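You operate a simulated robot arm through the tools that you are given. There is no shell and no other tool.

The job below is to be done with a simulated robot arm. You get a single attempt, and the scene is never put back.

## Task
Open the air gate, then tong both smoking pads onto the grid.
Fine: use the black-gripped tongs on the table and put them back; no hot pad is touched bare; the other pads stay.

The check looks at the end state, three seconds after you hand in, the way a careful person would. Anything else that was tipped, shoved, dropped, spilled or broken makes it a failure.

## Robot
A 6-joint arm with a two-finger gripper, fixed in place. Base frame: the origin is on the floor under the middle of its stand, x ahead of it, y to its left, z up; the work surface is at about z = 0.8. Readings come in m, rad, newtons and seconds.
It reaches about 1.298 m from its shoulder. Its first joint turns from -2.601 to 2.601 rad. Payload 1.57 kg.
Tool frame: the origin (TCP) lies between the finger pads and is the grasp point; the fingertips stand 0.021 m ahead of it; z points along the fingers, y is the line along which they close. The gripper opens to 0.07 m; its body begins 0.05 m behind the TCP.
Orientation is told as [roll, pitch, yaw] about the base's x, y, z axes, in that order, counted from this pose: with the fingers straight down and closing along the base's y, the tool's x points along the base's -x, its y along +y and its z along -z.

## Interface
- The arm moves only by the tool move_arm. Its argument "plan" is a list of rows, each an object of numbers (a shift or turn left out is 0, a gripper value left out holds the last): "ax", "ay", "az": the turn, a rotation vector about the base's x, y, z in rad; "dx", "dy", "dz": the shift along the base's x, y, z in m; "gripper": the gripper command, from -1 (fully open) to 1 (shut), values between in proportion. In form: [{"ax": .., "ay": .., "az": .., "dx": .., "dy": .., "dz": .., "gripper": ..}, ...]. A call has 1 to 20 rows; each row shifts and turns the commanded pose from where the row before left it. A row lasts 0.2 s, in which the tool goes at most 0.05 m and 0.15 rad; a call with a longer step from one row to the next is refused whole, and so is a gripper value outside its range. A pose out of reach is approached as far as the arm can. The call stops where the force on the tool passes 50 N (or 10 N more than at its start, if that is more) or the arm is blocked; 0.2 s more then pass. Each finger travels about 0.1037 m/s and halts on what it meets, pressing with about 22 N; the grip force reading is that of the motor and also rises with nothing between the fingers. The clock runs only during rows and for 0.2 s after the last one: add rows that do not move to give the fingers time. It gives the time, the measured TCP pose, the force on the tool (base axes), the opening and the grip force at its end, in the units of the frame above (readings bear some noise), with the torque about the TCP (base axes, N m) and any sound that the robot's microphone picked up.
- Cameras (640 x 400 px; columns grow to the right, rows downward): "scene" is fixed at [0.2215, 0.4998, 1.4671]; the picture's right is [0.01, -1.00, 0.00], its down [-0.70, -0.01, -0.72] and it looks along [0.72, 0.01, -0.70] (base axes); focal length 288 px, centre (320, 200). "wrist" rides on the gripper at [0.079, 0.004, -0.081] in the tool frame; the picture's right is [-0.05, 1.00, 0.00], its down [-0.67, -0.04, -0.74] and it looks along [-0.74, -0.04, 0.67] (tool axes); focal length 256 px, centre (320, 200). There is no depth. A picture from a camera that has moved, and an enlarged one, comes with that camera's place and axes in the base frame and with its lens.
- capture(camera): a new picture of that camera. No time passes.
- raise_lower(by): slides the trunk up (or, below 0, down) by that many m; the arm rides with it, the base frame stays. It gives what a move gives, with no picture.
- enlarge(camera, box): a new picture of the part [left, top, right, bottom] of that camera's present view, enlarged. No time passes.
- close_job(): hands the job in; it is judged then, once.

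Nothing tells you positions but the pictures and the camera data. Unless the task says otherwise, let go and move clear before handing in.

The tools are called after "Emit:" as a command line: name --argument value ..., lists and objects as JSON in quotes. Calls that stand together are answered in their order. move_arm: Moves the arm, as the interface text tells. Its arguments: {"type":"object","properties":{"plan":{"type":"array","items":{"type":"object","properties":{"ax":{"type":"number"},"ay":{"type":"number"},"az":{"type":"number"},"dx":{"type":"number"},"dy":{"type":"number"},"dz":{"type":"number"},"gripper":{"type":"number"}}}}},"required":["plan"]} The other tools are called the same way: raise_lower (by) moves the trunk up or down; capture (camera) takes a picture; enlarge (camera, box) takes an enlarged picture of a part of a camera's view; close_job () hands the job in.

At the start:

```text
t: 0.0
ee_pos: [0.6161, 0.4272, 1.2341]
ee_rot: [-0.002, -0.001, 0.001]
wrist_force: [-0.2, 0.0, 0.0]
ft_torque: [0.0, -0.04, 0.02]
opening: 0.0699
grasp_force: 0.1
trunk travel left (down, up): [-0.915, 0.055]
```

scene: 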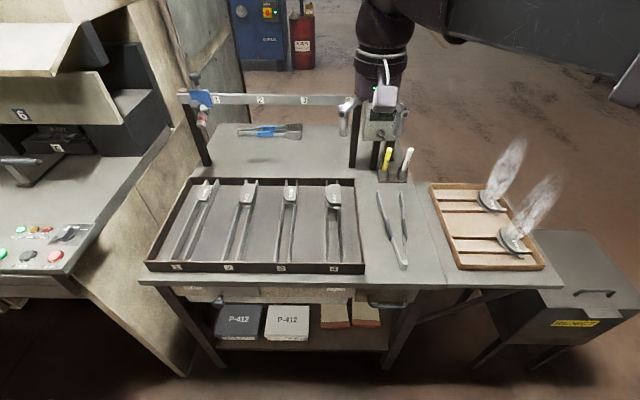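
wrist: 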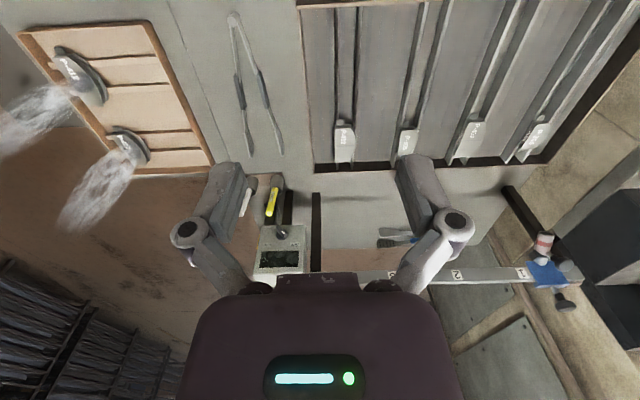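

I see a bench with a dark-rimmed tray holding four numbered lanes with metal pads at the far end, tongs on the table to the right of it, and a wooden tray with two smoking pads further right. Before moving I'll look closer at all the parts to identify the air gate, the grid and the tongs.

Emit:
enlarge --camera "scene" --box '[130, 160, 380, 300]'

Emit:
enlarge --camera "scene" --box '[360, 130, 580, 290]'

Emit:
enlarge --camera "scene" --box '[170, 60, 420, 200]'

Emit:
enlarge --camera "scene" --box '[0, 90, 160, 290]'

Emit:
enlarge --camera "wrist" --box '[0, 0, 320, 200]'

Emit:
enlarge --camera "wrist" --box '[300, 0, 640, 320]'

```text
2.56 times, centred on (255, 230) of scene
camera zoom: at [0.2215, 0.4998, 1.4671], right [0.01, -1.0, 0.0], down [-0.7, -0.01, -0.72], along [0.72, 0.01, -0.7], focal length 736 px, centre (486, 123)
```

zoom: 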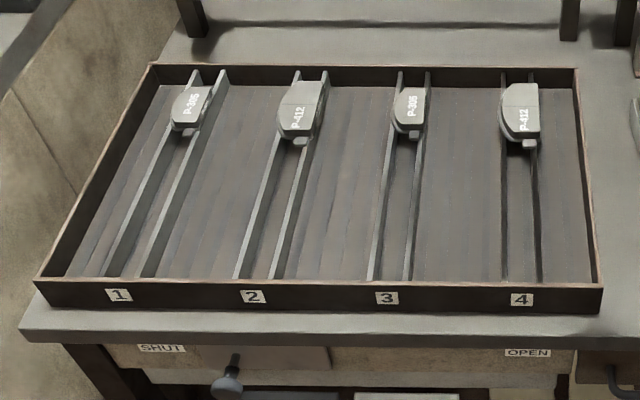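

```text
2.50 times, centred on (470, 210) of scene
camera zoom: at [0.2215, 0.4998, 1.4671], right [0.01, -1.0, 0.0], down [-0.7, -0.01, -0.72], along [0.72, 0.01, -0.7], focal length 719 px, centre (-55, 175)
```

zoom: 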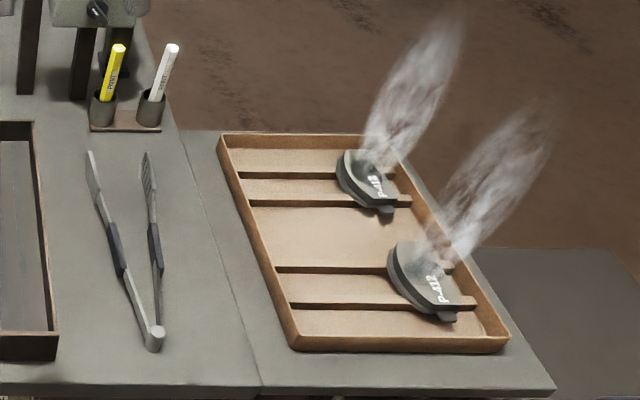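

```text
2.56 times, centred on (295, 130) of scene
camera zoom: at [0.2215, 0.4998, 1.4671], right [0.01, -1.0, 0.0], down [-0.7, -0.01, -0.72], along [0.72, 0.01, -0.7], focal length 736 px, centre (384, 379)
```

zoom: 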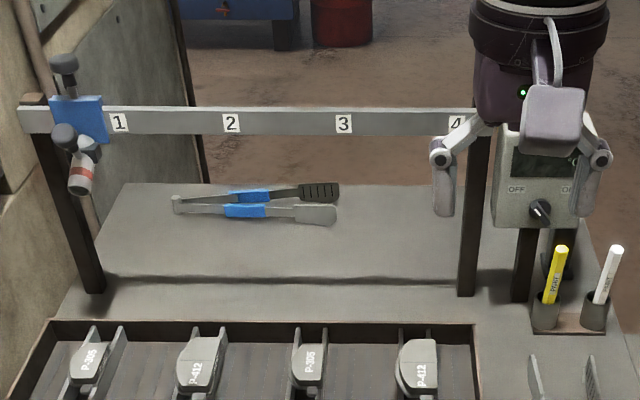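

```text
2.00 times, centred on (80, 190) of scene
camera zoom: at [0.2215, 0.4998, 1.4671], right [0.01, -1.0, 0.0], down [-0.7, -0.01, -0.72], along [0.72, 0.01, -0.7], focal length 575 px, centre (800, 220)
```

zoom: 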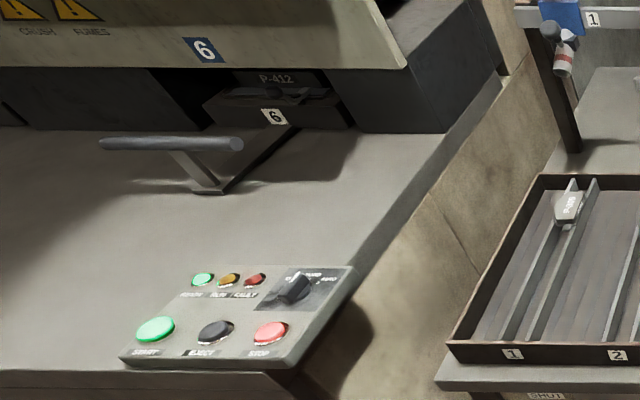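

```text
2.00 times, centred on (160, 100) of wrist
camera zoom: at [0.5359, 0.4305, 1.3159], right [0.05, 1.0, 0.0], down [0.67, -0.04, 0.74], along [0.74, -0.04, -0.67], focal length 512 px, centre (640, 400)
```

zoom: 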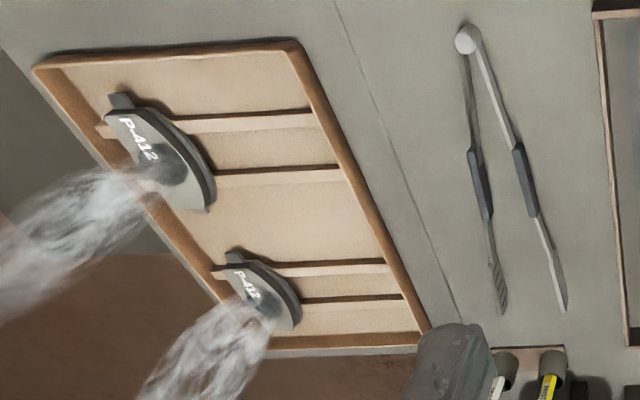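

```text
1.25 times, centred on (470, 160) of wrist
camera zoom: at [0.5359, 0.4305, 1.3159], right [0.05, 1.0, 0.0], down [0.67, -0.04, 0.74], along [0.74, -0.04, -0.67], focal length 320 px, centre (132, 250)
```

zoom: 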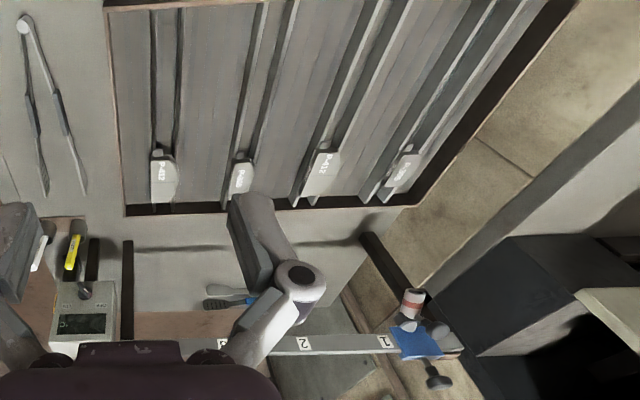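

The dark tray with four numbered lanes looks like the cooling grid. Under the bench front there is a slide with a knob and labels SHUT / OPEN, likely the air gate. I'll look closer at those and at the tongs.

Emit:
enlarge --camera "scene" --box '[140, 260, 300, 360]'

Emit:
enlarge --camera "scene" --box '[270, 260, 430, 360]'

Emit:
enlarge --camera "scene" --box '[360, 180, 424, 280]'

Emit:
enlarge --camera "scene" --box '[420, 170, 560, 280]'

Emit:
enlarge --camera "scene" --box '[160, 170, 360, 230]'

```text
4.00 times, centred on (220, 310) of scene
camera zoom: at [0.2215, 0.4998, 1.4671], right [0.01, -1.0, 0.0], down [-0.7, -0.01, -0.72], along [0.72, 0.01, -0.7], focal length 1151 px, centre (720, -240)
```

zoom: 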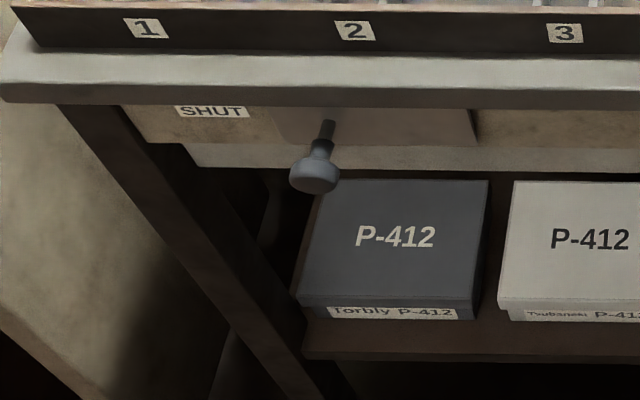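

```text
4.00 times, centred on (350, 310) of scene
camera zoom: at [0.2215, 0.4998, 1.4671], right [0.01, -1.0, 0.0], down [-0.7, -0.01, -0.72], along [0.72, 0.01, -0.7], focal length 1151 px, centre (200, -240)
```

zoom: 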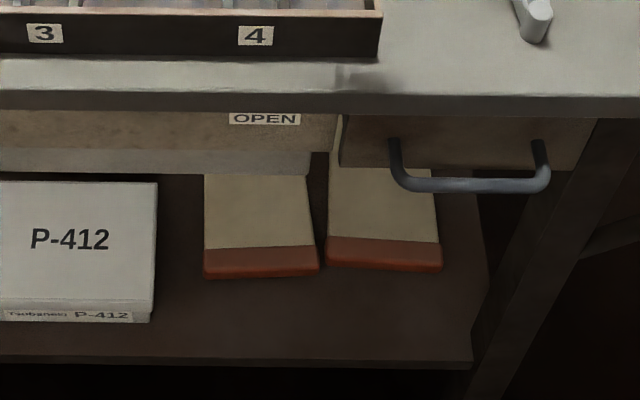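

```text
4.00 times, centred on (392, 230) of scene
camera zoom: at [0.2215, 0.4998, 1.4671], right [0.01, -1.0, 0.0], down [-0.7, -0.01, -0.72], along [0.72, 0.01, -0.7], focal length 1151 px, centre (32, 80)
```

zoom: 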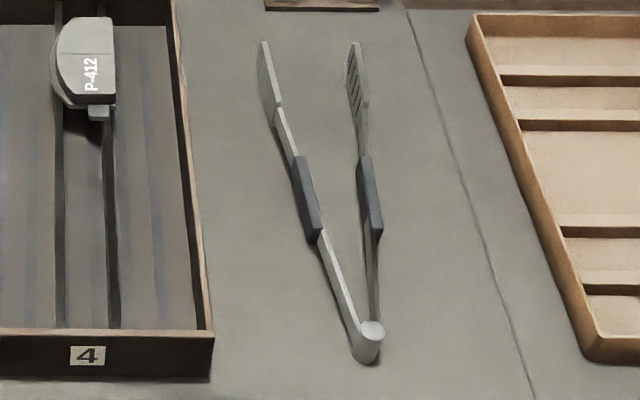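

```text
3.64 times, centred on (490, 225) of scene
camera zoom: at [0.2215, 0.4998, 1.4671], right [0.01, -1.0, 0.0], down [-0.7, -0.01, -0.72], along [0.72, 0.01, -0.7], focal length 1046 px, centre (-298, 109)
```

zoom: 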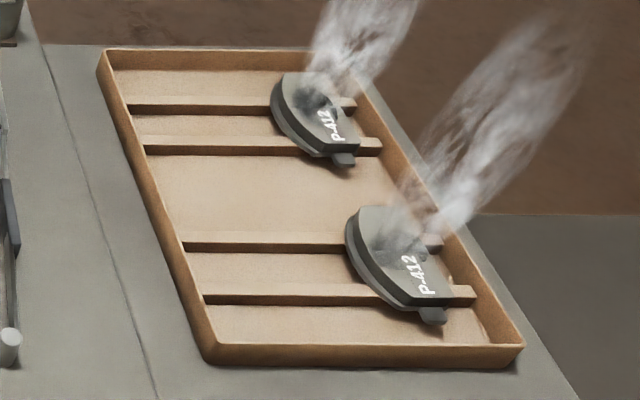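

```text
3.20 times, centred on (260, 200) of scene
camera zoom: at [0.2215, 0.4998, 1.4671], right [0.01, -1.0, 0.0], down [-0.7, -0.01, -0.72], along [0.72, 0.01, -0.7], focal length 921 px, centre (512, 200)
```

zoom: 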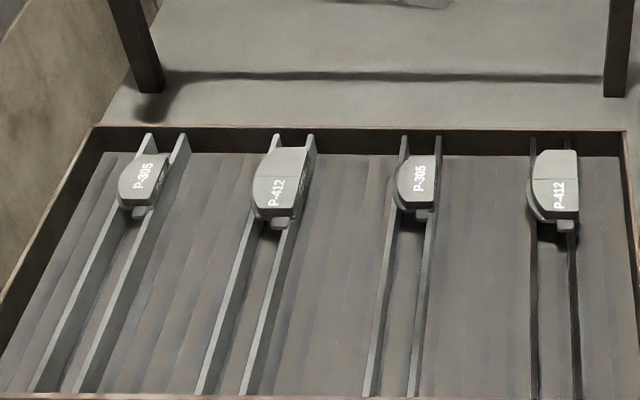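

The air gate is the slide under the bench front: its knob is near SHUT, at about (0.585, 0.78, 0.71), and it must go right towards OPEN (y≈0.46). The black-gripped tongs lie with hinge at about (0.65, 0.283) and tips at about (0.94, 0.28); the hot P-412 pads are at about (0.87, -0.02) and (0.72, -0.02). First I back the gripper away to the left, tilting the fingers forward, to look at the knob.

Emit:
move_arm --plan '[{"dx": -0.02, "dy": 0.044, "ay": -0.098}, {"dx": -0.02, "dy": 0.044, "ay": -0.098}, {"dx": -0.02, "dy": 0.044, "ay": -0.098}, {"dx": -0.02, "dy": 0.044, "ay": -0.098}, {"dx": -0.02, "dy": 0.044, "ay": -0.098}, {"dx": -0.02, "dy": 0.044, "ay": -0.098}, {"dx": -0.02, "dy": 0.044, "ay": -0.098}, {"dx": -0.02, "dy": 0.044, "ay": -0.098}]'

Emit:
capture --camera "scene"

Emit:
capture --camera "wrist"

```text
t: 1.8
ee_pos: [0.4552, 0.7807, 1.2872]
ee_rot: [0.0, -0.784, -0.001]
wrist_force: [0.2, -0.5, -0.7]
ft_torque: [-0.02, -0.03, 0.01]
opening: 0.0703
grasp_force: 0.0
out of reach, approached as far as the arm can: row 3, 4, 5, 6, 7, 8
trunk travel left (down, up): [-0.915, 0.055]
```

```text
taken
```

scene: 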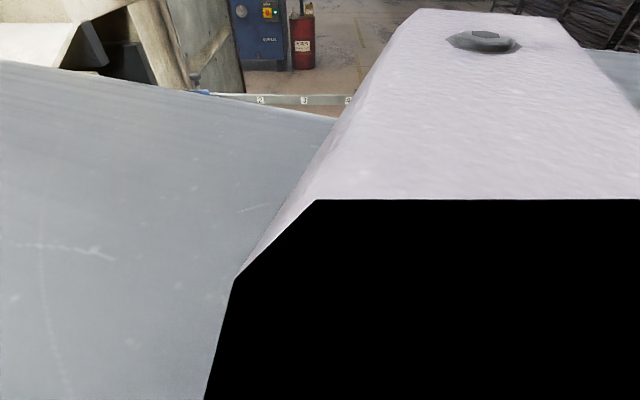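

```text
taken
camera wrist: at [0.341, 0.7837, 1.29], right [0.04, 1.0, 0.04], down [-0.06, -0.04, 1.0], along [1.0, -0.04, 0.05], focal length 256 px, centre (320, 200)
```

wrist: 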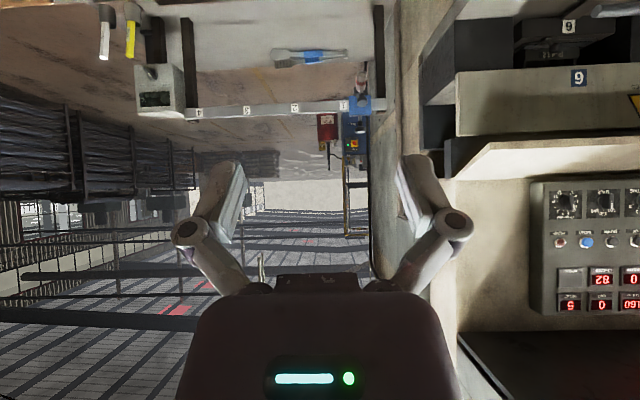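

The tilted pose is at a joint limit up high, so the tool rose slightly; the fingers now point forward and down as intended. I'll descend in front of the bench to bring the knob into view.

Emit:
move_arm --plan '[{"dz": -0.045}, {"dz": -0.045}, {"dz": -0.045}, {"dz": -0.045}, {"dz": -0.045}, {"dz": -0.045}, {"dz": -0.045}]'

Emit:
capture --camera "wrist"

Emit:
capture --camera "scene"

```text
t: 3.4
ee_pos: [0.4569, 0.778, 1.2874]
ee_rot: [0.0, -0.783, 0.0]
wrist_force: [0.0, 0.5, 0.5]
ft_torque: [0.02, 0.01, -0.02]
opening: 0.0703
grasp_force: 0.0
out of reach, approached as far as the arm can: row 1, 2, 3, 4, 5, 6, 7
trunk travel left (down, up): [-0.915, 0.055]
```

```text
taken
camera wrist: at [0.3418, 0.7819, 1.2904], right [0.04, 1.0, 0.04], down [-0.05, -0.04, 1.0], along [1.0, -0.04, 0.05], focal length 256 px, centre (320, 200)
```

wrist: 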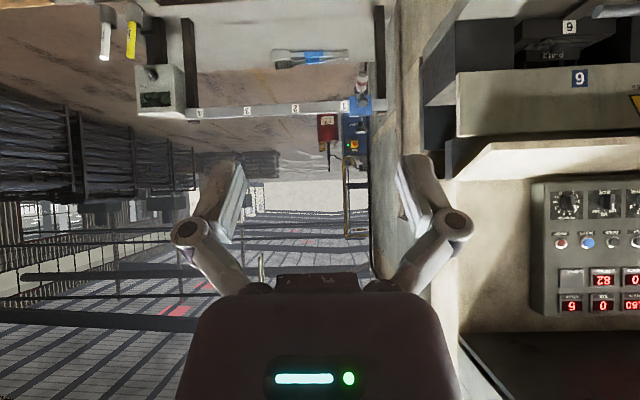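

```text
taken
```

scene: 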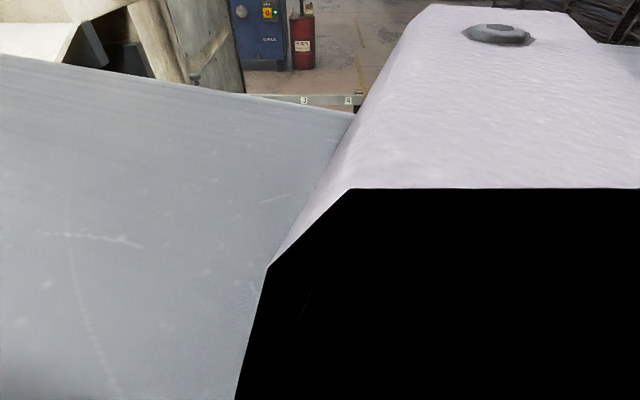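

The arm could not go any lower with the trunk this high, so the shoulder is too high for this pose. I'll lower the trunk, which carries the arm straight down in the free space in front of the bench.

Emit:
raise_lower --by -0.3

Emit:
capture --camera "wrist"

Emit:
capture --camera "scene"

```text
t: 6.4
ee_pos: [0.4563, 0.7786, 0.9876]
ee_rot: [-0.001, -0.784, 0.0]
wrist_force: [-0.6, 0.3, 0.3]
ft_torque: [0.01, 0.0, -0.01]
opening: 0.0703
grasp_force: 0.1
trunk travel left (down, up): [-0.615, 0.355]
```

```text
taken
camera wrist: at [0.3418, 0.7818, 0.9905], right [0.04, 1.0, 0.04], down [-0.05, -0.04, 1.0], along [1.0, -0.04, 0.05], focal length 256 px, centre (320, 200)
```

wrist: 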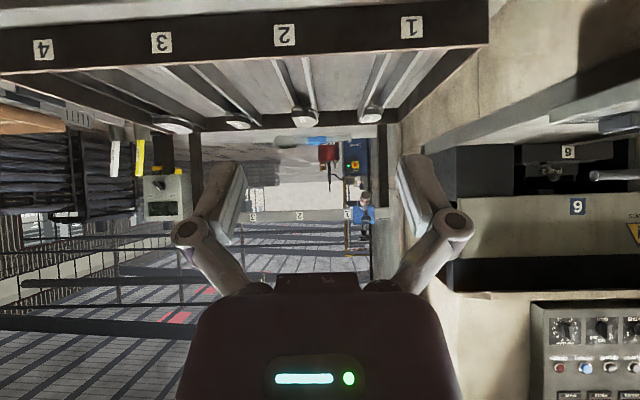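

```text
taken
```

scene: 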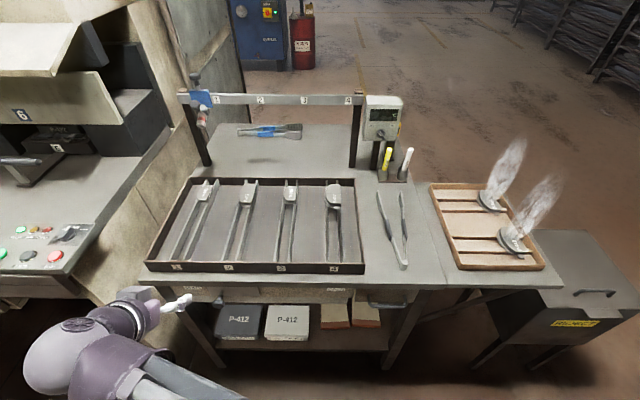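

The gripper is now in front of the bench at the left. I'll lower further to bring the gripper level with the knob, still about 0.1 m in front of it.

Emit:
raise_lower --by -0.22

Emit:
capture --camera "wrist"

Emit:
enlarge --camera "scene" --box '[100, 240, 300, 365]'

```text
t: 8.7
ee_pos: [0.4566, 0.7786, 0.768]
ee_rot: [-0.001, -0.782, 0.0]
wrist_force: [0.2, 0.2, 0.0]
ft_torque: [0.02, 0.02, 0.0]
opening: 0.0699
grasp_force: 0.1
trunk travel left (down, up): [-0.395, 0.575]
```

```text
taken
camera wrist: at [0.3418, 0.7818, 0.7705], right [0.04, 1.0, 0.04], down [-0.05, -0.04, 1.0], along [1.0, -0.04, 0.05], focal length 256 px, centre (320, 200)
```

wrist: 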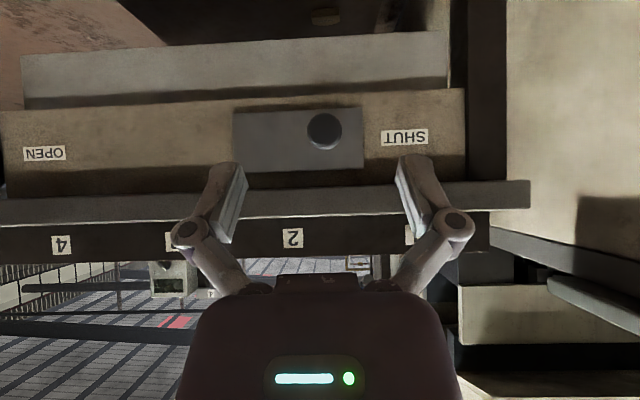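

```text
3.20 times, centred on (200, 302) of scene
camera zoom: at [0.2215, 0.4998, 1.4671], right [0.01, -1.0, 0.0], down [-0.7, -0.01, -0.72], along [0.72, 0.01, -0.7], focal length 921 px, centre (704, -128)
```

zoom: 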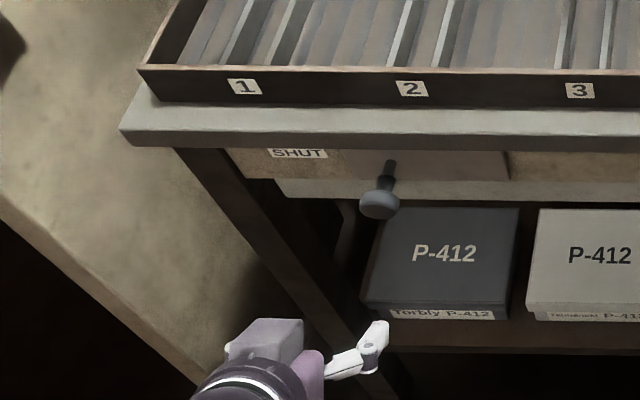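

The wrist view shows the gate plate with a round knob at about (0.584, 0.778, 0.717), next to SHUT, with OPEN at y≈0.46. I'll test with small moves that the arm follows here, then go down to knob height while still in front of it.

Emit:
move_arm --plan '[{"dz": -0.02}, {"dz": -0.02}]'

```text
t: 9.3
ee_pos: [0.456, 0.7787, 0.7679]
ee_rot: [0.001, -0.784, 0.001]
wrist_force: [0.0, 0.6, 0.5]
ft_torque: [-0.04, -0.05, -0.04]
opening: 0.0702
grasp_force: 0.0
out of reach, approached as far as the arm can: row 1, 2
trunk travel left (down, up): [-0.395, 0.575]
```

Emit:
move_arm --plan '[{"dx": 0.02}]'

```text
t: 9.7
ee_pos: [0.4763, 0.7785, 0.7664]
ee_rot: [0.001, -0.783, 0.0]
wrist_force: [-0.7, 1.3, 0.0]
ft_torque: [-0.03, -0.02, 0.01]
opening: 0.0701
grasp_force: 0.1
trunk travel left (down, up): [-0.395, 0.575]
```

The arm follows in x. I'll lower the trunk to knob height, then slide forward so that the open fingers straddle the knob.

Emit:
raise_lower --by -0.048

Emit:
move_arm --plan '[{"dx": 0.02}, {"dx": 0.02}, {"dx": 0.015}]'

Emit:
capture --camera "wrist"

Emit:
enlarge --camera "scene" --box '[130, 250, 290, 350]'

```text
t: 10.6
ee_pos: [0.4768, 0.7787, 0.721]
ee_rot: [-0.001, -0.783, 0.0]
wrist_force: [-0.3, -0.2, -0.3]
ft_torque: [-0.01, -0.02, 0.03]
opening: 0.0699
grasp_force: 0.1
trunk travel left (down, up): [-0.347, 0.623]
```

```text
t: 11.4
ee_pos: [0.5316, 0.7794, 0.7197]
ee_rot: [-0.001, -0.785, 0.001]
wrist_force: [0.4, 0.0, 0.6]
ft_torque: [0.01, 0.01, -0.02]
opening: 0.0699
grasp_force: 0.1
trunk travel left (down, up): [-0.347, 0.623]
```

```text
taken
camera wrist: at [0.4168, 0.7819, 0.7224], right [0.04, 1.0, 0.04], down [-0.05, -0.04, 1.0], along [1.0, -0.04, 0.05], focal length 256 px, centre (320, 200)
```

wrist: 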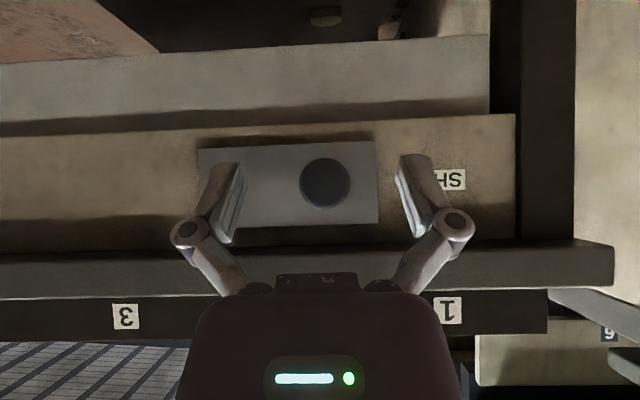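

```text
4.00 times, centred on (210, 300) of scene
camera zoom: at [0.2215, 0.4998, 1.4671], right [0.01, -1.0, 0.0], down [-0.7, -0.01, -0.72], along [0.72, 0.01, -0.7], focal length 1151 px, centre (760, -200)
```

zoom: 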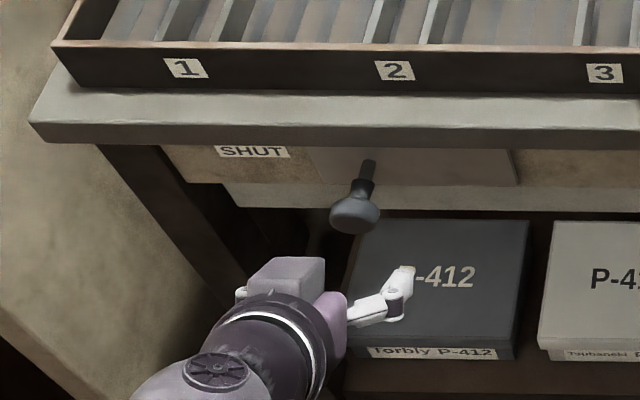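

The knob is centred between the fingers in the wrist view, at about x≈0.578, z≈0.719. I'll advance onto it and close.

Emit:
move_arm --plan '[{"dx": 0.016}, {"dx": 0.016}, {"dx": 0.014}, {"gripper": 1}, {"gripper": 1}, {"gripper": 1}]'

Emit:
capture --camera "wrist"

Emit:
enlarge --camera "scene" --box '[130, 250, 290, 350]'

```text
t: 12.8
ee_pos: [0.5769, 0.7794, 0.7214]
ee_rot: [0.001, -0.785, 0.001]
wrist_force: [-4.6, 2.2, 7.0]
ft_torque: [0.03, 0.11, 0.08]
opening: 0.0307
grasp_force: 32.2
trunk travel left (down, up): [-0.347, 0.623]
```

```text
taken
camera wrist: at [0.4618, 0.7813, 0.7231], right [0.04, 1.0, 0.04], down [-0.05, -0.04, 1.0], along [1.0, -0.04, 0.05], focal length 256 px, centre (320, 200)
```

wrist: 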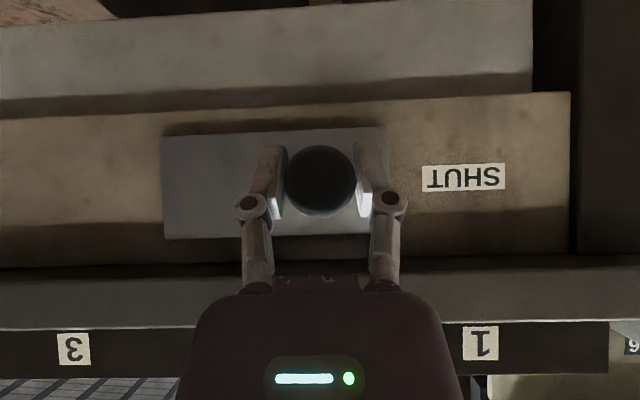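

```text
4.00 times, centred on (210, 300) of scene
camera zoom: at [0.2215, 0.4998, 1.4671], right [0.01, -1.0, 0.0], down [-0.7, -0.01, -0.72], along [0.72, 0.01, -0.7], focal length 1151 px, centre (760, -200)
```

zoom: 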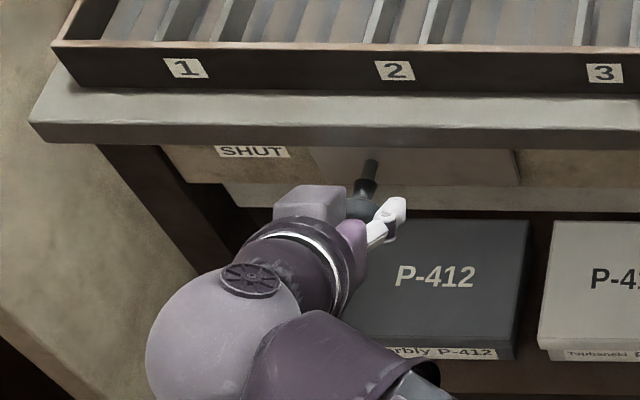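

The knob is held (opening 0.031 m). Now I drag the gate towards OPEN (−y), watching the force.

Emit:
move_arm --plan '[{"dy": -0.015}, {"dy": -0.02}, {"dy": -0.02}, {"dy": -0.02}, {"dy": -0.02}]'

Emit:
capture --camera "wrist"

```text
t: 14.0
ee_pos: [0.5768, 0.6823, 0.7206]
ee_rot: [0.0, -0.781, 0.001]
wrist_force: [-12.0, -2.9, 5.6]
ft_torque: [0.04, -0.23, 0.08]
opening: 0.0311
grasp_force: 32.3
trunk travel left (down, up): [-0.347, 0.623]
```

```text
taken
camera wrist: at [0.4619, 0.6858, 0.7232], right [0.04, 1.0, 0.04], down [-0.05, -0.04, 1.0], along [1.0, -0.04, 0.05], focal length 256 px, centre (320, 200)
```

wrist: 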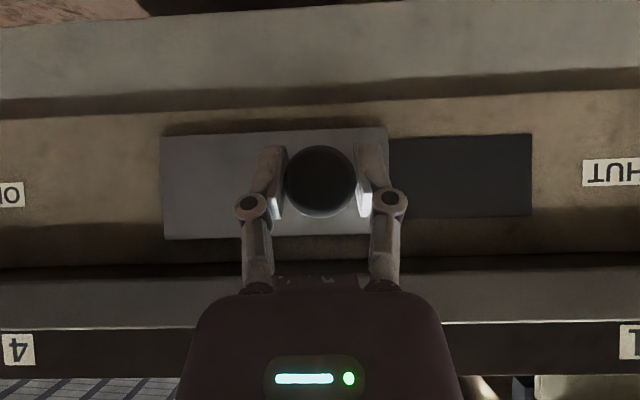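

The gate slides and the opening behind it is being uncovered. I'll continue towards the end stop.

Emit:
move_arm --plan '[{"dy": -0.015}, {"dy": -0.015}, {"dy": -0.015}, {"dy": -0.015}, {"dy": -0.015}, {"dy": -0.015}, {"dy": -0.015}, {"dy": -0.015}, {"dy": -0.015}, {"dy": -0.015}, {"dy": -0.015}, {"dy": -0.015}]'

Emit:
capture --camera "wrist"

Emit:
capture --camera "scene"

```text
t: 15.5
ee_pos: [0.5777, 0.6004, 0.7201]
ee_rot: [0.02, -0.787, 0.004]
wrist_force: [-2.6, 6.6, 0.4]
ft_torque: [0.15, 0.66, 0.24]
opening: 0.0309
grasp_force: 32.0
trunk travel left (down, up): [-0.347, 0.623]
stopped in row 7: the force on the tool passed its limit at 62 N (the readings are from after the stop); the commanded pose is now the measured one
```

```text
taken
camera wrist: at [0.4625, 0.601, 0.7222], right [0.02, 1.0, 0.05], down [-0.06, -0.05, 1.0], along [1.0, -0.02, 0.06], focal length 256 px, centre (320, 200)
```

wrist: 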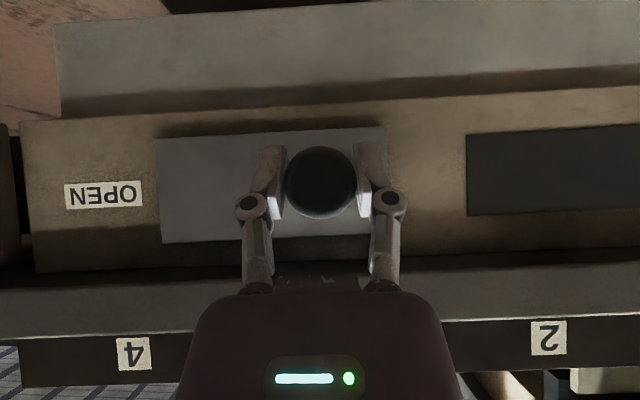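

```text
taken
```

scene: 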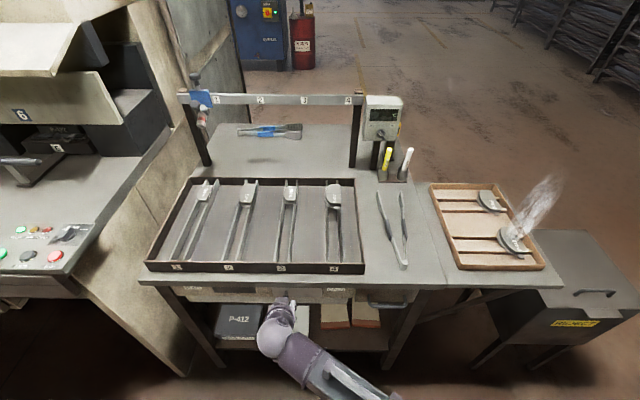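

The gate hit its end stop with the plate at the OPEN label and the vent fully uncovered. I'll release the knob and back straight out.

Emit:
move_arm --plan '[{"gripper": -1}, {"gripper": -1}, {"gripper": -1}, {"dx": -0.02}, {"dx": -0.03}, {"dx": -0.03}, {"dx": -0.03}]'

Emit:
capture --camera "wrist"

Emit:
capture --camera "scene"

```text
t: 17.1
ee_pos: [0.4688, 0.5977, 0.7198]
ee_rot: [0.019, -0.786, 0.003]
wrist_force: [0.0, 0.1, 0.6]
ft_torque: [0.02, 0.0, 0.01]
opening: 0.0702
grasp_force: 0.1
trunk travel left (down, up): [-0.347, 0.623]
```

```text
taken
camera wrist: at [0.3538, 0.599, 0.7226], right [0.02, 1.0, 0.05], down [-0.06, -0.05, 1.0], along [1.0, -0.03, 0.06], focal length 256 px, centre (320, 200)
```

wrist: 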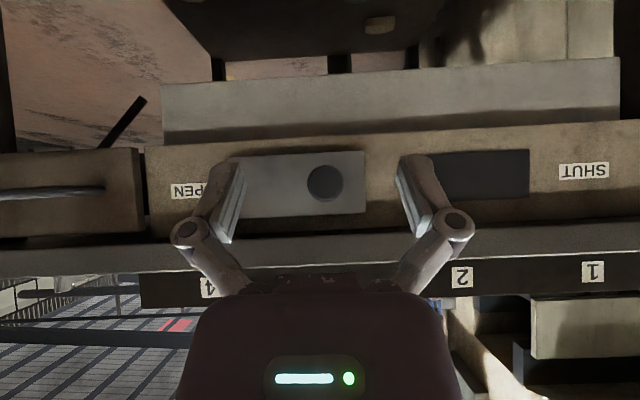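

```text
taken
```

scene: 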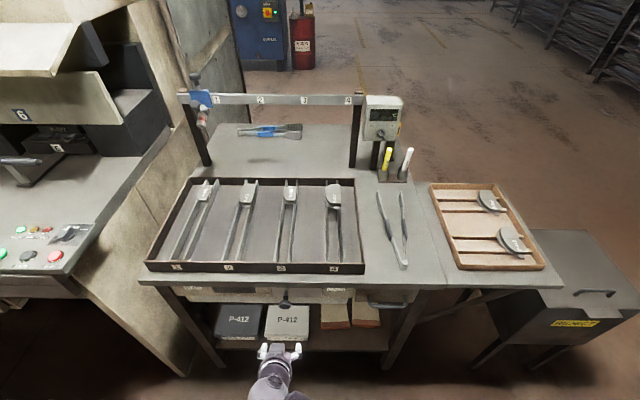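

The gate stays open and the knob is clear; smoke is no longer visible, but the two P-412 pads in the wooden tray are still to be treated as hot. I'll raise the trunk, turn the fingers down and look at the tongs from above.

Emit:
raise_lower --by 0.35

Emit:
move_arm --plan '[{"dx": 0.01, "dy": -0.035, "ay": 0.098}, {"dx": 0.01, "dy": -0.035, "ay": 0.098}, {"dx": 0.01, "dy": -0.035, "ay": 0.098}, {"dx": 0.02, "dy": -0.035, "ay": 0.098}, {"dx": 0.02, "dy": -0.035, "ay": 0.098}, {"dx": 0.02, "dy": -0.035, "ay": 0.098}, {"dx": 0.02, "dy": -0.035, "ay": 0.098}, {"dx": 0.02, "dy": -0.035, "ay": 0.098}, {"dx": 0.02, "dy": -0.03, "ax": -0.019}]'

Emit:
capture --camera "wrist"

Emit:
capture --camera "scene"

```text
t: 20.6
ee_pos: [0.4686, 0.598, 1.0705]
ee_rot: [0.017, -0.788, 0.004]
wrist_force: [0.4, -0.3, -0.3]
ft_torque: [0.0, -0.03, 0.02]
opening: 0.0702
grasp_force: 0.0
trunk travel left (down, up): [-0.697, 0.273]
```

```text
t: 22.6
ee_pos: [0.6186, 0.2874, 1.0166]
ee_rot: [0.002, -0.002, 0.004]
wrist_force: [-0.4, 0.6, -0.8]
ft_torque: [0.01, 0.01, 0.01]
opening: 0.0699
grasp_force: 0.1
out of reach, approached as far as the arm can: row 1, 2, 3, 4, 5, 6, 8
trunk travel left (down, up): [-0.697, 0.273]
```

```text
taken
camera wrist: at [0.5377, 0.2902, 1.0977], right [0.05, 1.0, 0.0], down [0.66, -0.03, 0.75], along [0.75, -0.04, -0.67], focal length 256 px, centre (320, 200)
```

wrist: 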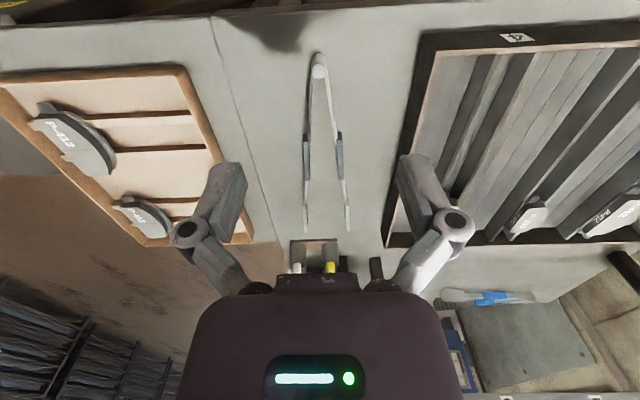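

```text
taken
```

scene: 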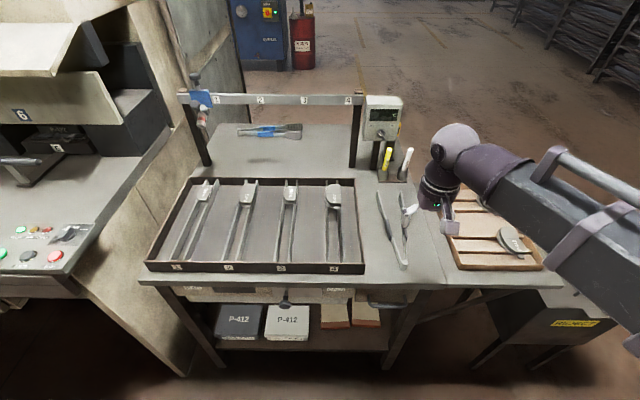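

The fingers point down above the front of the tongs. I'll enlarge the wrist view to measure the tongs and pads.

Emit:
enlarge --camera "wrist" --box '[250, 40, 400, 280]'

Emit:
enlarge --camera "wrist" --box '[0, 60, 220, 250]'

Emit:
enlarge --camera "scene" --box '[360, 180, 424, 280]'

```text
1.67 times, centred on (325, 160) of wrist
camera zoom: at [0.5377, 0.2902, 1.0977], right [0.05, 1.0, 0.0], down [0.66, -0.03, 0.75], along [0.75, -0.04, -0.67], focal length 427 px, centre (312, 267)
```

zoom: 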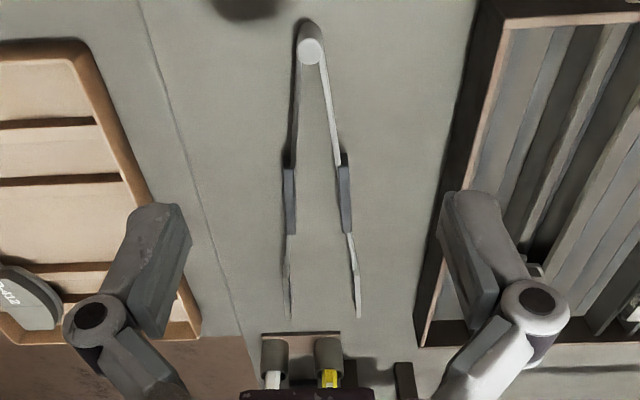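

```text
2.11 times, centred on (110, 155) of wrist
camera zoom: at [0.5377, 0.2902, 1.0977], right [0.05, 1.0, 0.0], down [0.66, -0.03, 0.75], along [0.75, -0.04, -0.67], focal length 539 px, centre (762, 295)
```

zoom: 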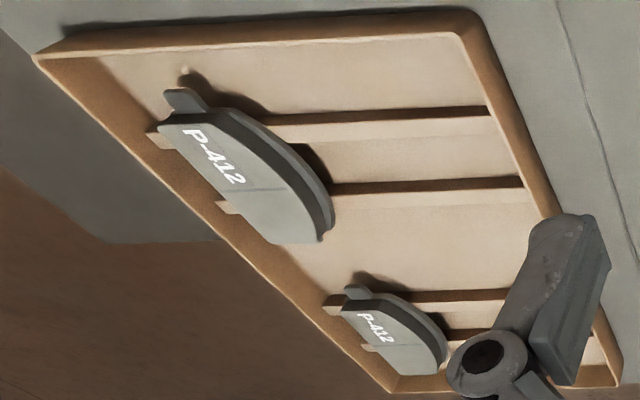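

```text
4.00 times, centred on (392, 230) of scene
camera zoom: at [0.2215, 0.4998, 1.4671], right [0.01, -1.0, 0.0], down [-0.7, -0.01, -0.72], along [0.72, 0.01, -0.7], focal length 1151 px, centre (32, 80)
```

zoom: 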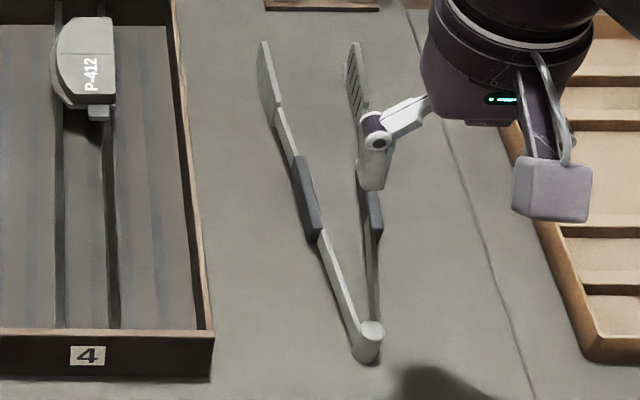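

The tongs' grips are at y≈0.259 and y≈0.306 around x≈0.77, the blades reach x≈0.94, and they stand about 0.03 m tall. Before picking them up I'll look at the grid lanes more closely, to judge how pads sit on the rails.

Emit:
enlarge --camera "wrist" --box '[380, 20, 640, 250]'

Emit:
move_arm --plan '[{"dy": 0.04}, {"dy": 0.04}, {"dy": 0.04}, {"dy": 0.04}, {"dy": 0.04}]'

Emit:
capture --camera "wrist"

Emit:
enlarge --camera "wrist" --box '[220, 0, 480, 240]'

```text
1.74 times, centred on (510, 135) of wrist
camera zoom: at [0.5377, 0.2902, 1.0977], right [0.05, 1.0, 0.0], down [0.66, -0.03, 0.75], along [0.75, -0.04, -0.67], focal length 445 px, centre (-10, 313)
```

zoom: 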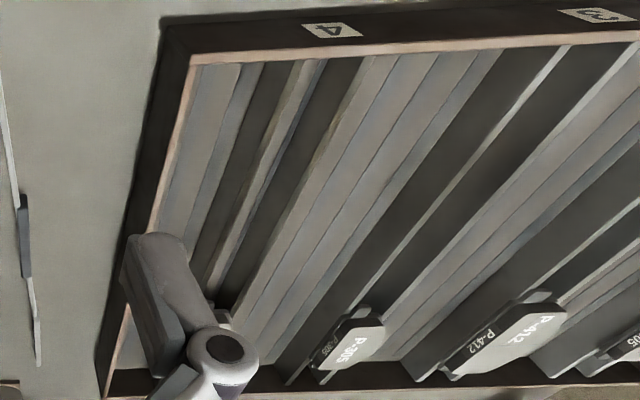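

```text
t: 23.8
ee_pos: [0.6196, 0.4889, 1.0157]
ee_rot: [0.0, -0.003, 0.0]
wrist_force: [0.4, -0.3, 1.2]
ft_torque: [-0.02, -0.01, 0.01]
opening: 0.0699
grasp_force: 0.1
trunk travel left (down, up): [-0.697, 0.273]
```

```text
taken
camera wrist: at [0.5394, 0.4915, 1.0974], right [0.05, 1.0, 0.0], down [0.66, -0.03, 0.75], along [0.75, -0.04, -0.66], focal length 256 px, centre (320, 200)
```

wrist: 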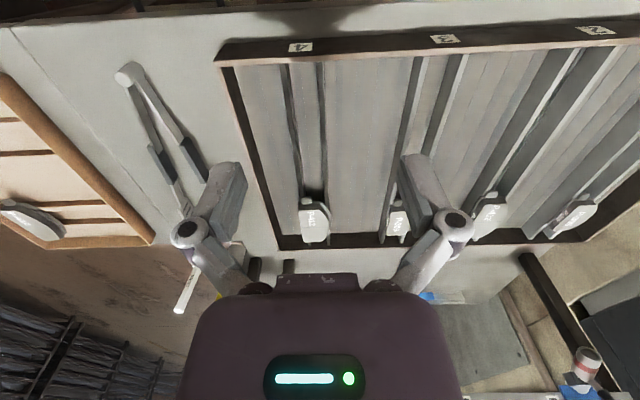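

```text
1.67 times, centred on (350, 120) of wrist
camera zoom: at [0.5394, 0.4915, 1.0974], right [0.05, 1.0, 0.0], down [0.66, -0.03, 0.75], along [0.75, -0.04, -0.66], focal length 427 px, centre (270, 333)
```

zoom: 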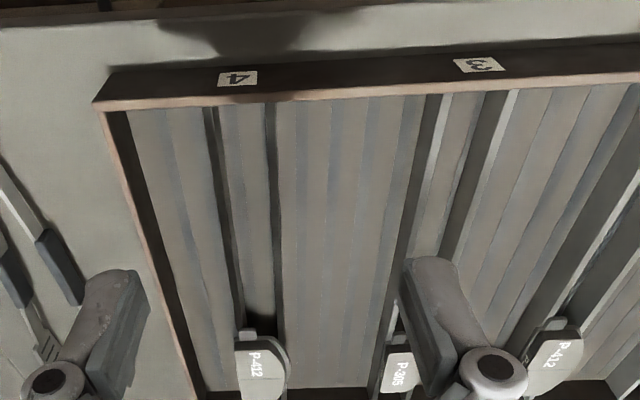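

The grid fins stand with tops near z≈0.835, rim near 0.86, lane 4 centred at y≈0.468 and lane 2 at y≈0.74, with cool pads occupying only their far ends (x>0.83). Now I go over the tongs' grips at (0.77, 0.282) for a close look before descending.

Emit:
move_arm --plan '[{"dx": 0.025, "dy": -0.035}, {"dx": 0.025, "dy": -0.035}, {"dx": 0.025, "dy": -0.035}, {"dx": 0.025, "dy": -0.035}, {"dx": 0.025, "dy": -0.035}, {"dx": 0.0255, "dy": -0.0315}]'

Emit:
capture --camera "wrist"

Emit:
capture --camera "scene"

```text
t: 25.2
ee_pos: [0.7695, 0.2798, 1.0159]
ee_rot: [0.001, -0.002, 0.0]
wrist_force: [-0.3, 0.4, -0.2]
ft_torque: [-0.01, -0.01, 0.0]
opening: 0.0701
grasp_force: 0.0
trunk travel left (down, up): [-0.697, 0.273]
```

```text
taken
camera wrist: at [0.689, 0.2826, 1.0975], right [0.05, 1.0, 0.0], down [0.66, -0.04, 0.75], along [0.75, -0.04, -0.67], focal length 256 px, centre (320, 200)
```

wrist: 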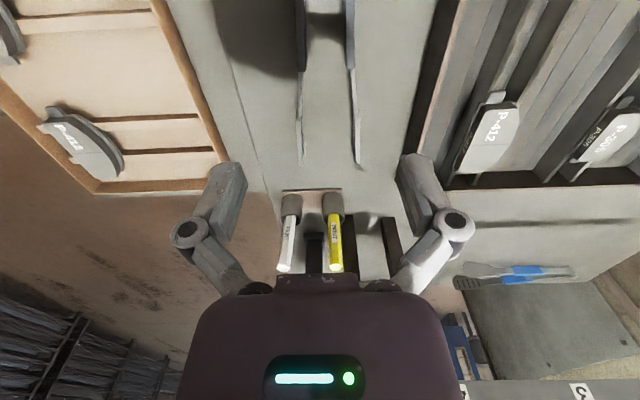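

```text
taken
```

scene: 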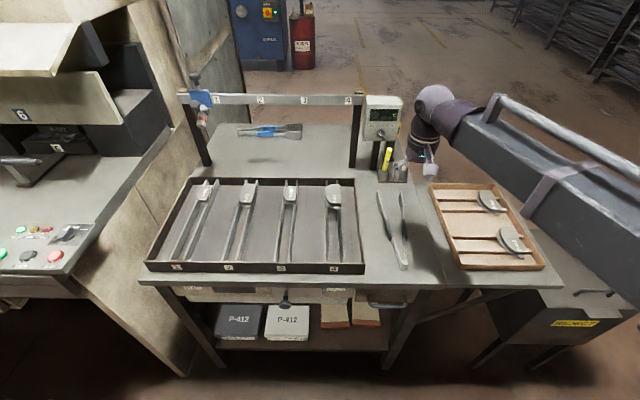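

Tongs are centred on y≈0.283 and aligned with x. I'll shift 3 mm to centre and lower the trunk part-way for a closer check.

Emit:
move_arm --plan '[{"dy": 0.003, "dx": 0.002}]'

Emit:
raise_lower --by -0.13

Emit:
capture --camera "wrist"

Emit:
enlarge --camera "scene" --box '[360, 140, 460, 280]'

```text
t: 25.6
ee_pos: [0.7714, 0.2842, 1.0164]
ee_rot: [0.002, -0.002, 0.003]
wrist_force: [-0.1, 0.6, 0.2]
ft_torque: [0.01, 0.02, 0.0]
opening: 0.0699
grasp_force: 0.1
trunk travel left (down, up): [-0.697, 0.273]
```

```text
t: 27.1
ee_pos: [0.771, 0.283, 0.8864]
ee_rot: [0.002, -0.004, 0.001]
wrist_force: [-0.6, 0.2, -0.4]
ft_torque: [0.04, 0.0, 0.0]
opening: 0.0699
grasp_force: 0.1
trunk travel left (down, up): [-0.567, 0.403]
```

```text
taken
camera wrist: at [0.6899, 0.2867, 0.9677], right [0.05, 1.0, 0.0], down [0.66, -0.04, 0.75], along [0.75, -0.04, -0.66], focal length 256 px, centre (320, 200)
```

wrist: 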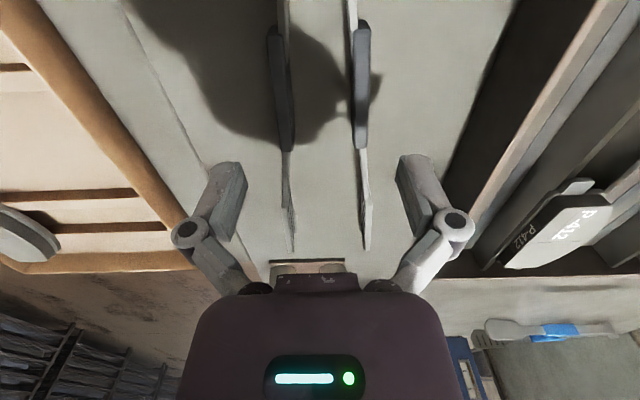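

```text
2.86 times, centred on (410, 210) of scene
camera zoom: at [0.2215, 0.4998, 1.4671], right [0.01, -1.0, 0.0], down [-0.7, -0.01, -0.72], along [0.72, 0.01, -0.7], focal length 822 px, centre (63, 171)
```

zoom: 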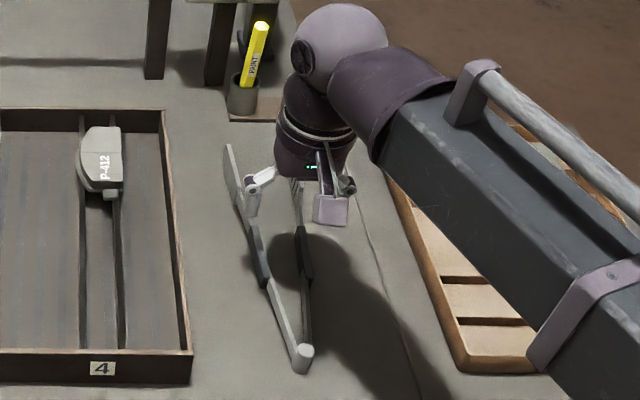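

The fingers straddle both black grips with a few millimetres clearance on each side. I'll shift 9 mm forward towards the tongs' balance point and lower so the fingertips come just above the table.

Emit:
move_arm --plan '[{"dx": 0.009}]'

Emit:
raise_lower --by -0.045

Emit:
enlarge --camera "scene" --box '[370, 170, 450, 280]'

Emit:
capture --camera "wrist"

```text
t: 27.5
ee_pos: [0.7794, 0.2852, 0.8862]
ee_rot: [0.001, -0.005, -0.001]
wrist_force: [0.4, 0.2, 0.3]
ft_torque: [0.02, 0.0, -0.02]
opening: 0.0696
grasp_force: 0.0
trunk travel left (down, up): [-0.567, 0.403]
```

```text
t: 28.4
ee_pos: [0.7789, 0.2843, 0.842]
ee_rot: [0.002, -0.003, 0.001]
wrist_force: [0.2, -0.9, -0.4]
ft_torque: [0.01, -0.01, 0.01]
opening: 0.07
grasp_force: 0.0
trunk travel left (down, up): [-0.522, 0.448]
```

```text
3.64 times, centred on (410, 225) of scene
camera zoom: at [0.2215, 0.4998, 1.4671], right [0.01, -1.0, 0.0], down [-0.7, -0.01, -0.72], along [0.72, 0.01, -0.7], focal length 1046 px, centre (-7, 109)
```

zoom: 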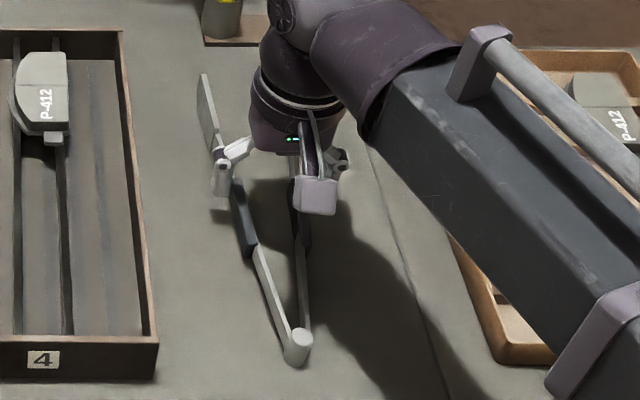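

```text
taken
camera wrist: at [0.6986, 0.2868, 0.9227], right [0.05, 1.0, 0.0], down [0.66, -0.04, 0.75], along [0.75, -0.04, -0.66], focal length 256 px, centre (320, 200)
```

wrist: 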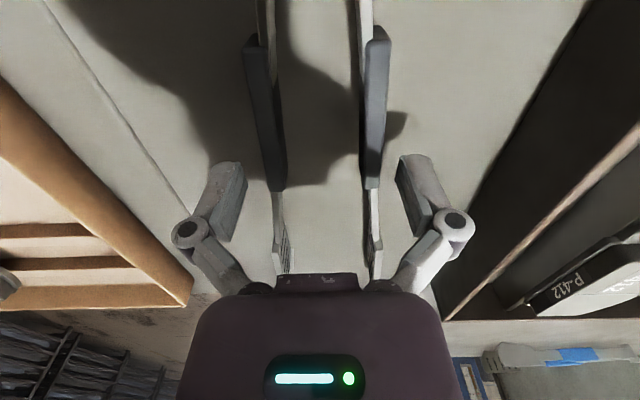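

Both grips lie well between the fingers. I'll lower the last 14 mm and close gently to touch, checking force.

Emit:
raise_lower --by -0.014

Emit:
capture --camera "wrist"

```text
t: 29.0
ee_pos: [0.7789, 0.2844, 0.8272]
ee_rot: [0.002, -0.004, 0.003]
wrist_force: [0.0, 0.4, -0.5]
ft_torque: [0.0, -0.02, 0.02]
opening: 0.0699
grasp_force: 0.1
trunk travel left (down, up): [-0.508, 0.462]
```

```text
taken
camera wrist: at [0.6986, 0.2868, 0.9086], right [0.05, 1.0, 0.0], down [0.66, -0.04, 0.75], along [0.75, -0.04, -0.66], focal length 256 px, centre (320, 200)
```

wrist: 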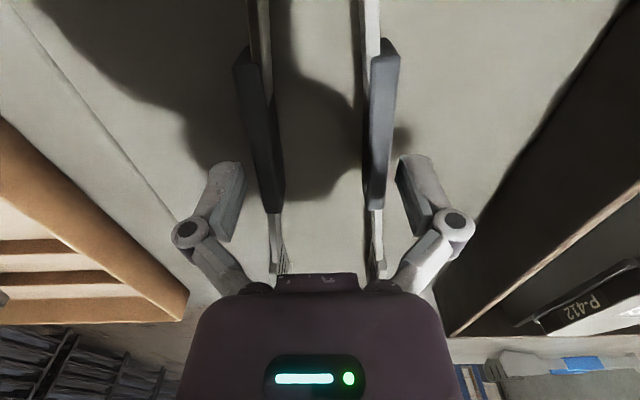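

Now I close the gripper slowly onto the black grips.

Emit:
move_arm --plan '[{"gripper": -0.7}, {"gripper": -0.6}, {"gripper": -0.5}, {"gripper": -0.5}]'

Emit:
capture --camera "wrist"

Emit:
enlarge --camera "scene" --box '[370, 170, 450, 280]'

```text
t: 30.0
ee_pos: [0.7786, 0.2837, 0.8272]
ee_rot: [0.003, -0.005, 0.001]
wrist_force: [0.3, -0.8, -0.5]
ft_torque: [0.06, 0.0, -0.02]
opening: 0.0549
grasp_force: 2.4
trunk travel left (down, up): [-0.508, 0.462]
```

```text
taken
camera wrist: at [0.6985, 0.2868, 0.9087], right [0.05, 1.0, 0.0], down [0.66, -0.04, 0.75], along [0.75, -0.04, -0.66], focal length 256 px, centre (320, 200)
```

wrist: 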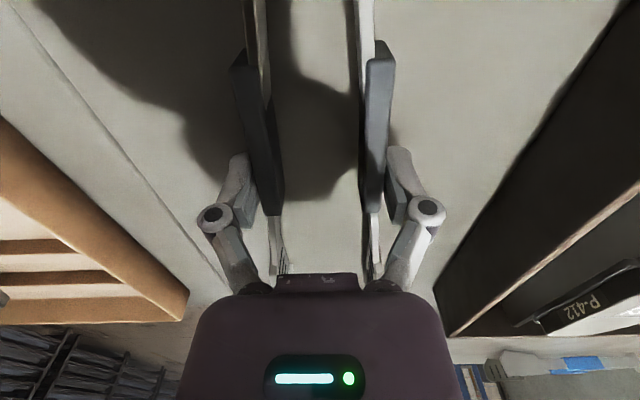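

```text
3.64 times, centred on (410, 225) of scene
camera zoom: at [0.2215, 0.4998, 1.4671], right [0.01, -1.0, 0.0], down [-0.7, -0.01, -0.72], along [0.72, 0.01, -0.7], focal length 1046 px, centre (-7, 109)
```

zoom: 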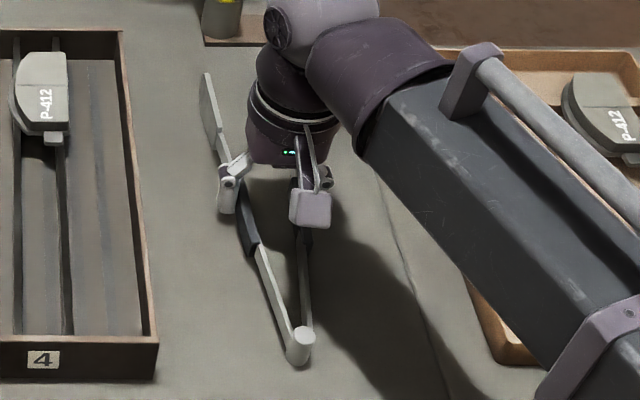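

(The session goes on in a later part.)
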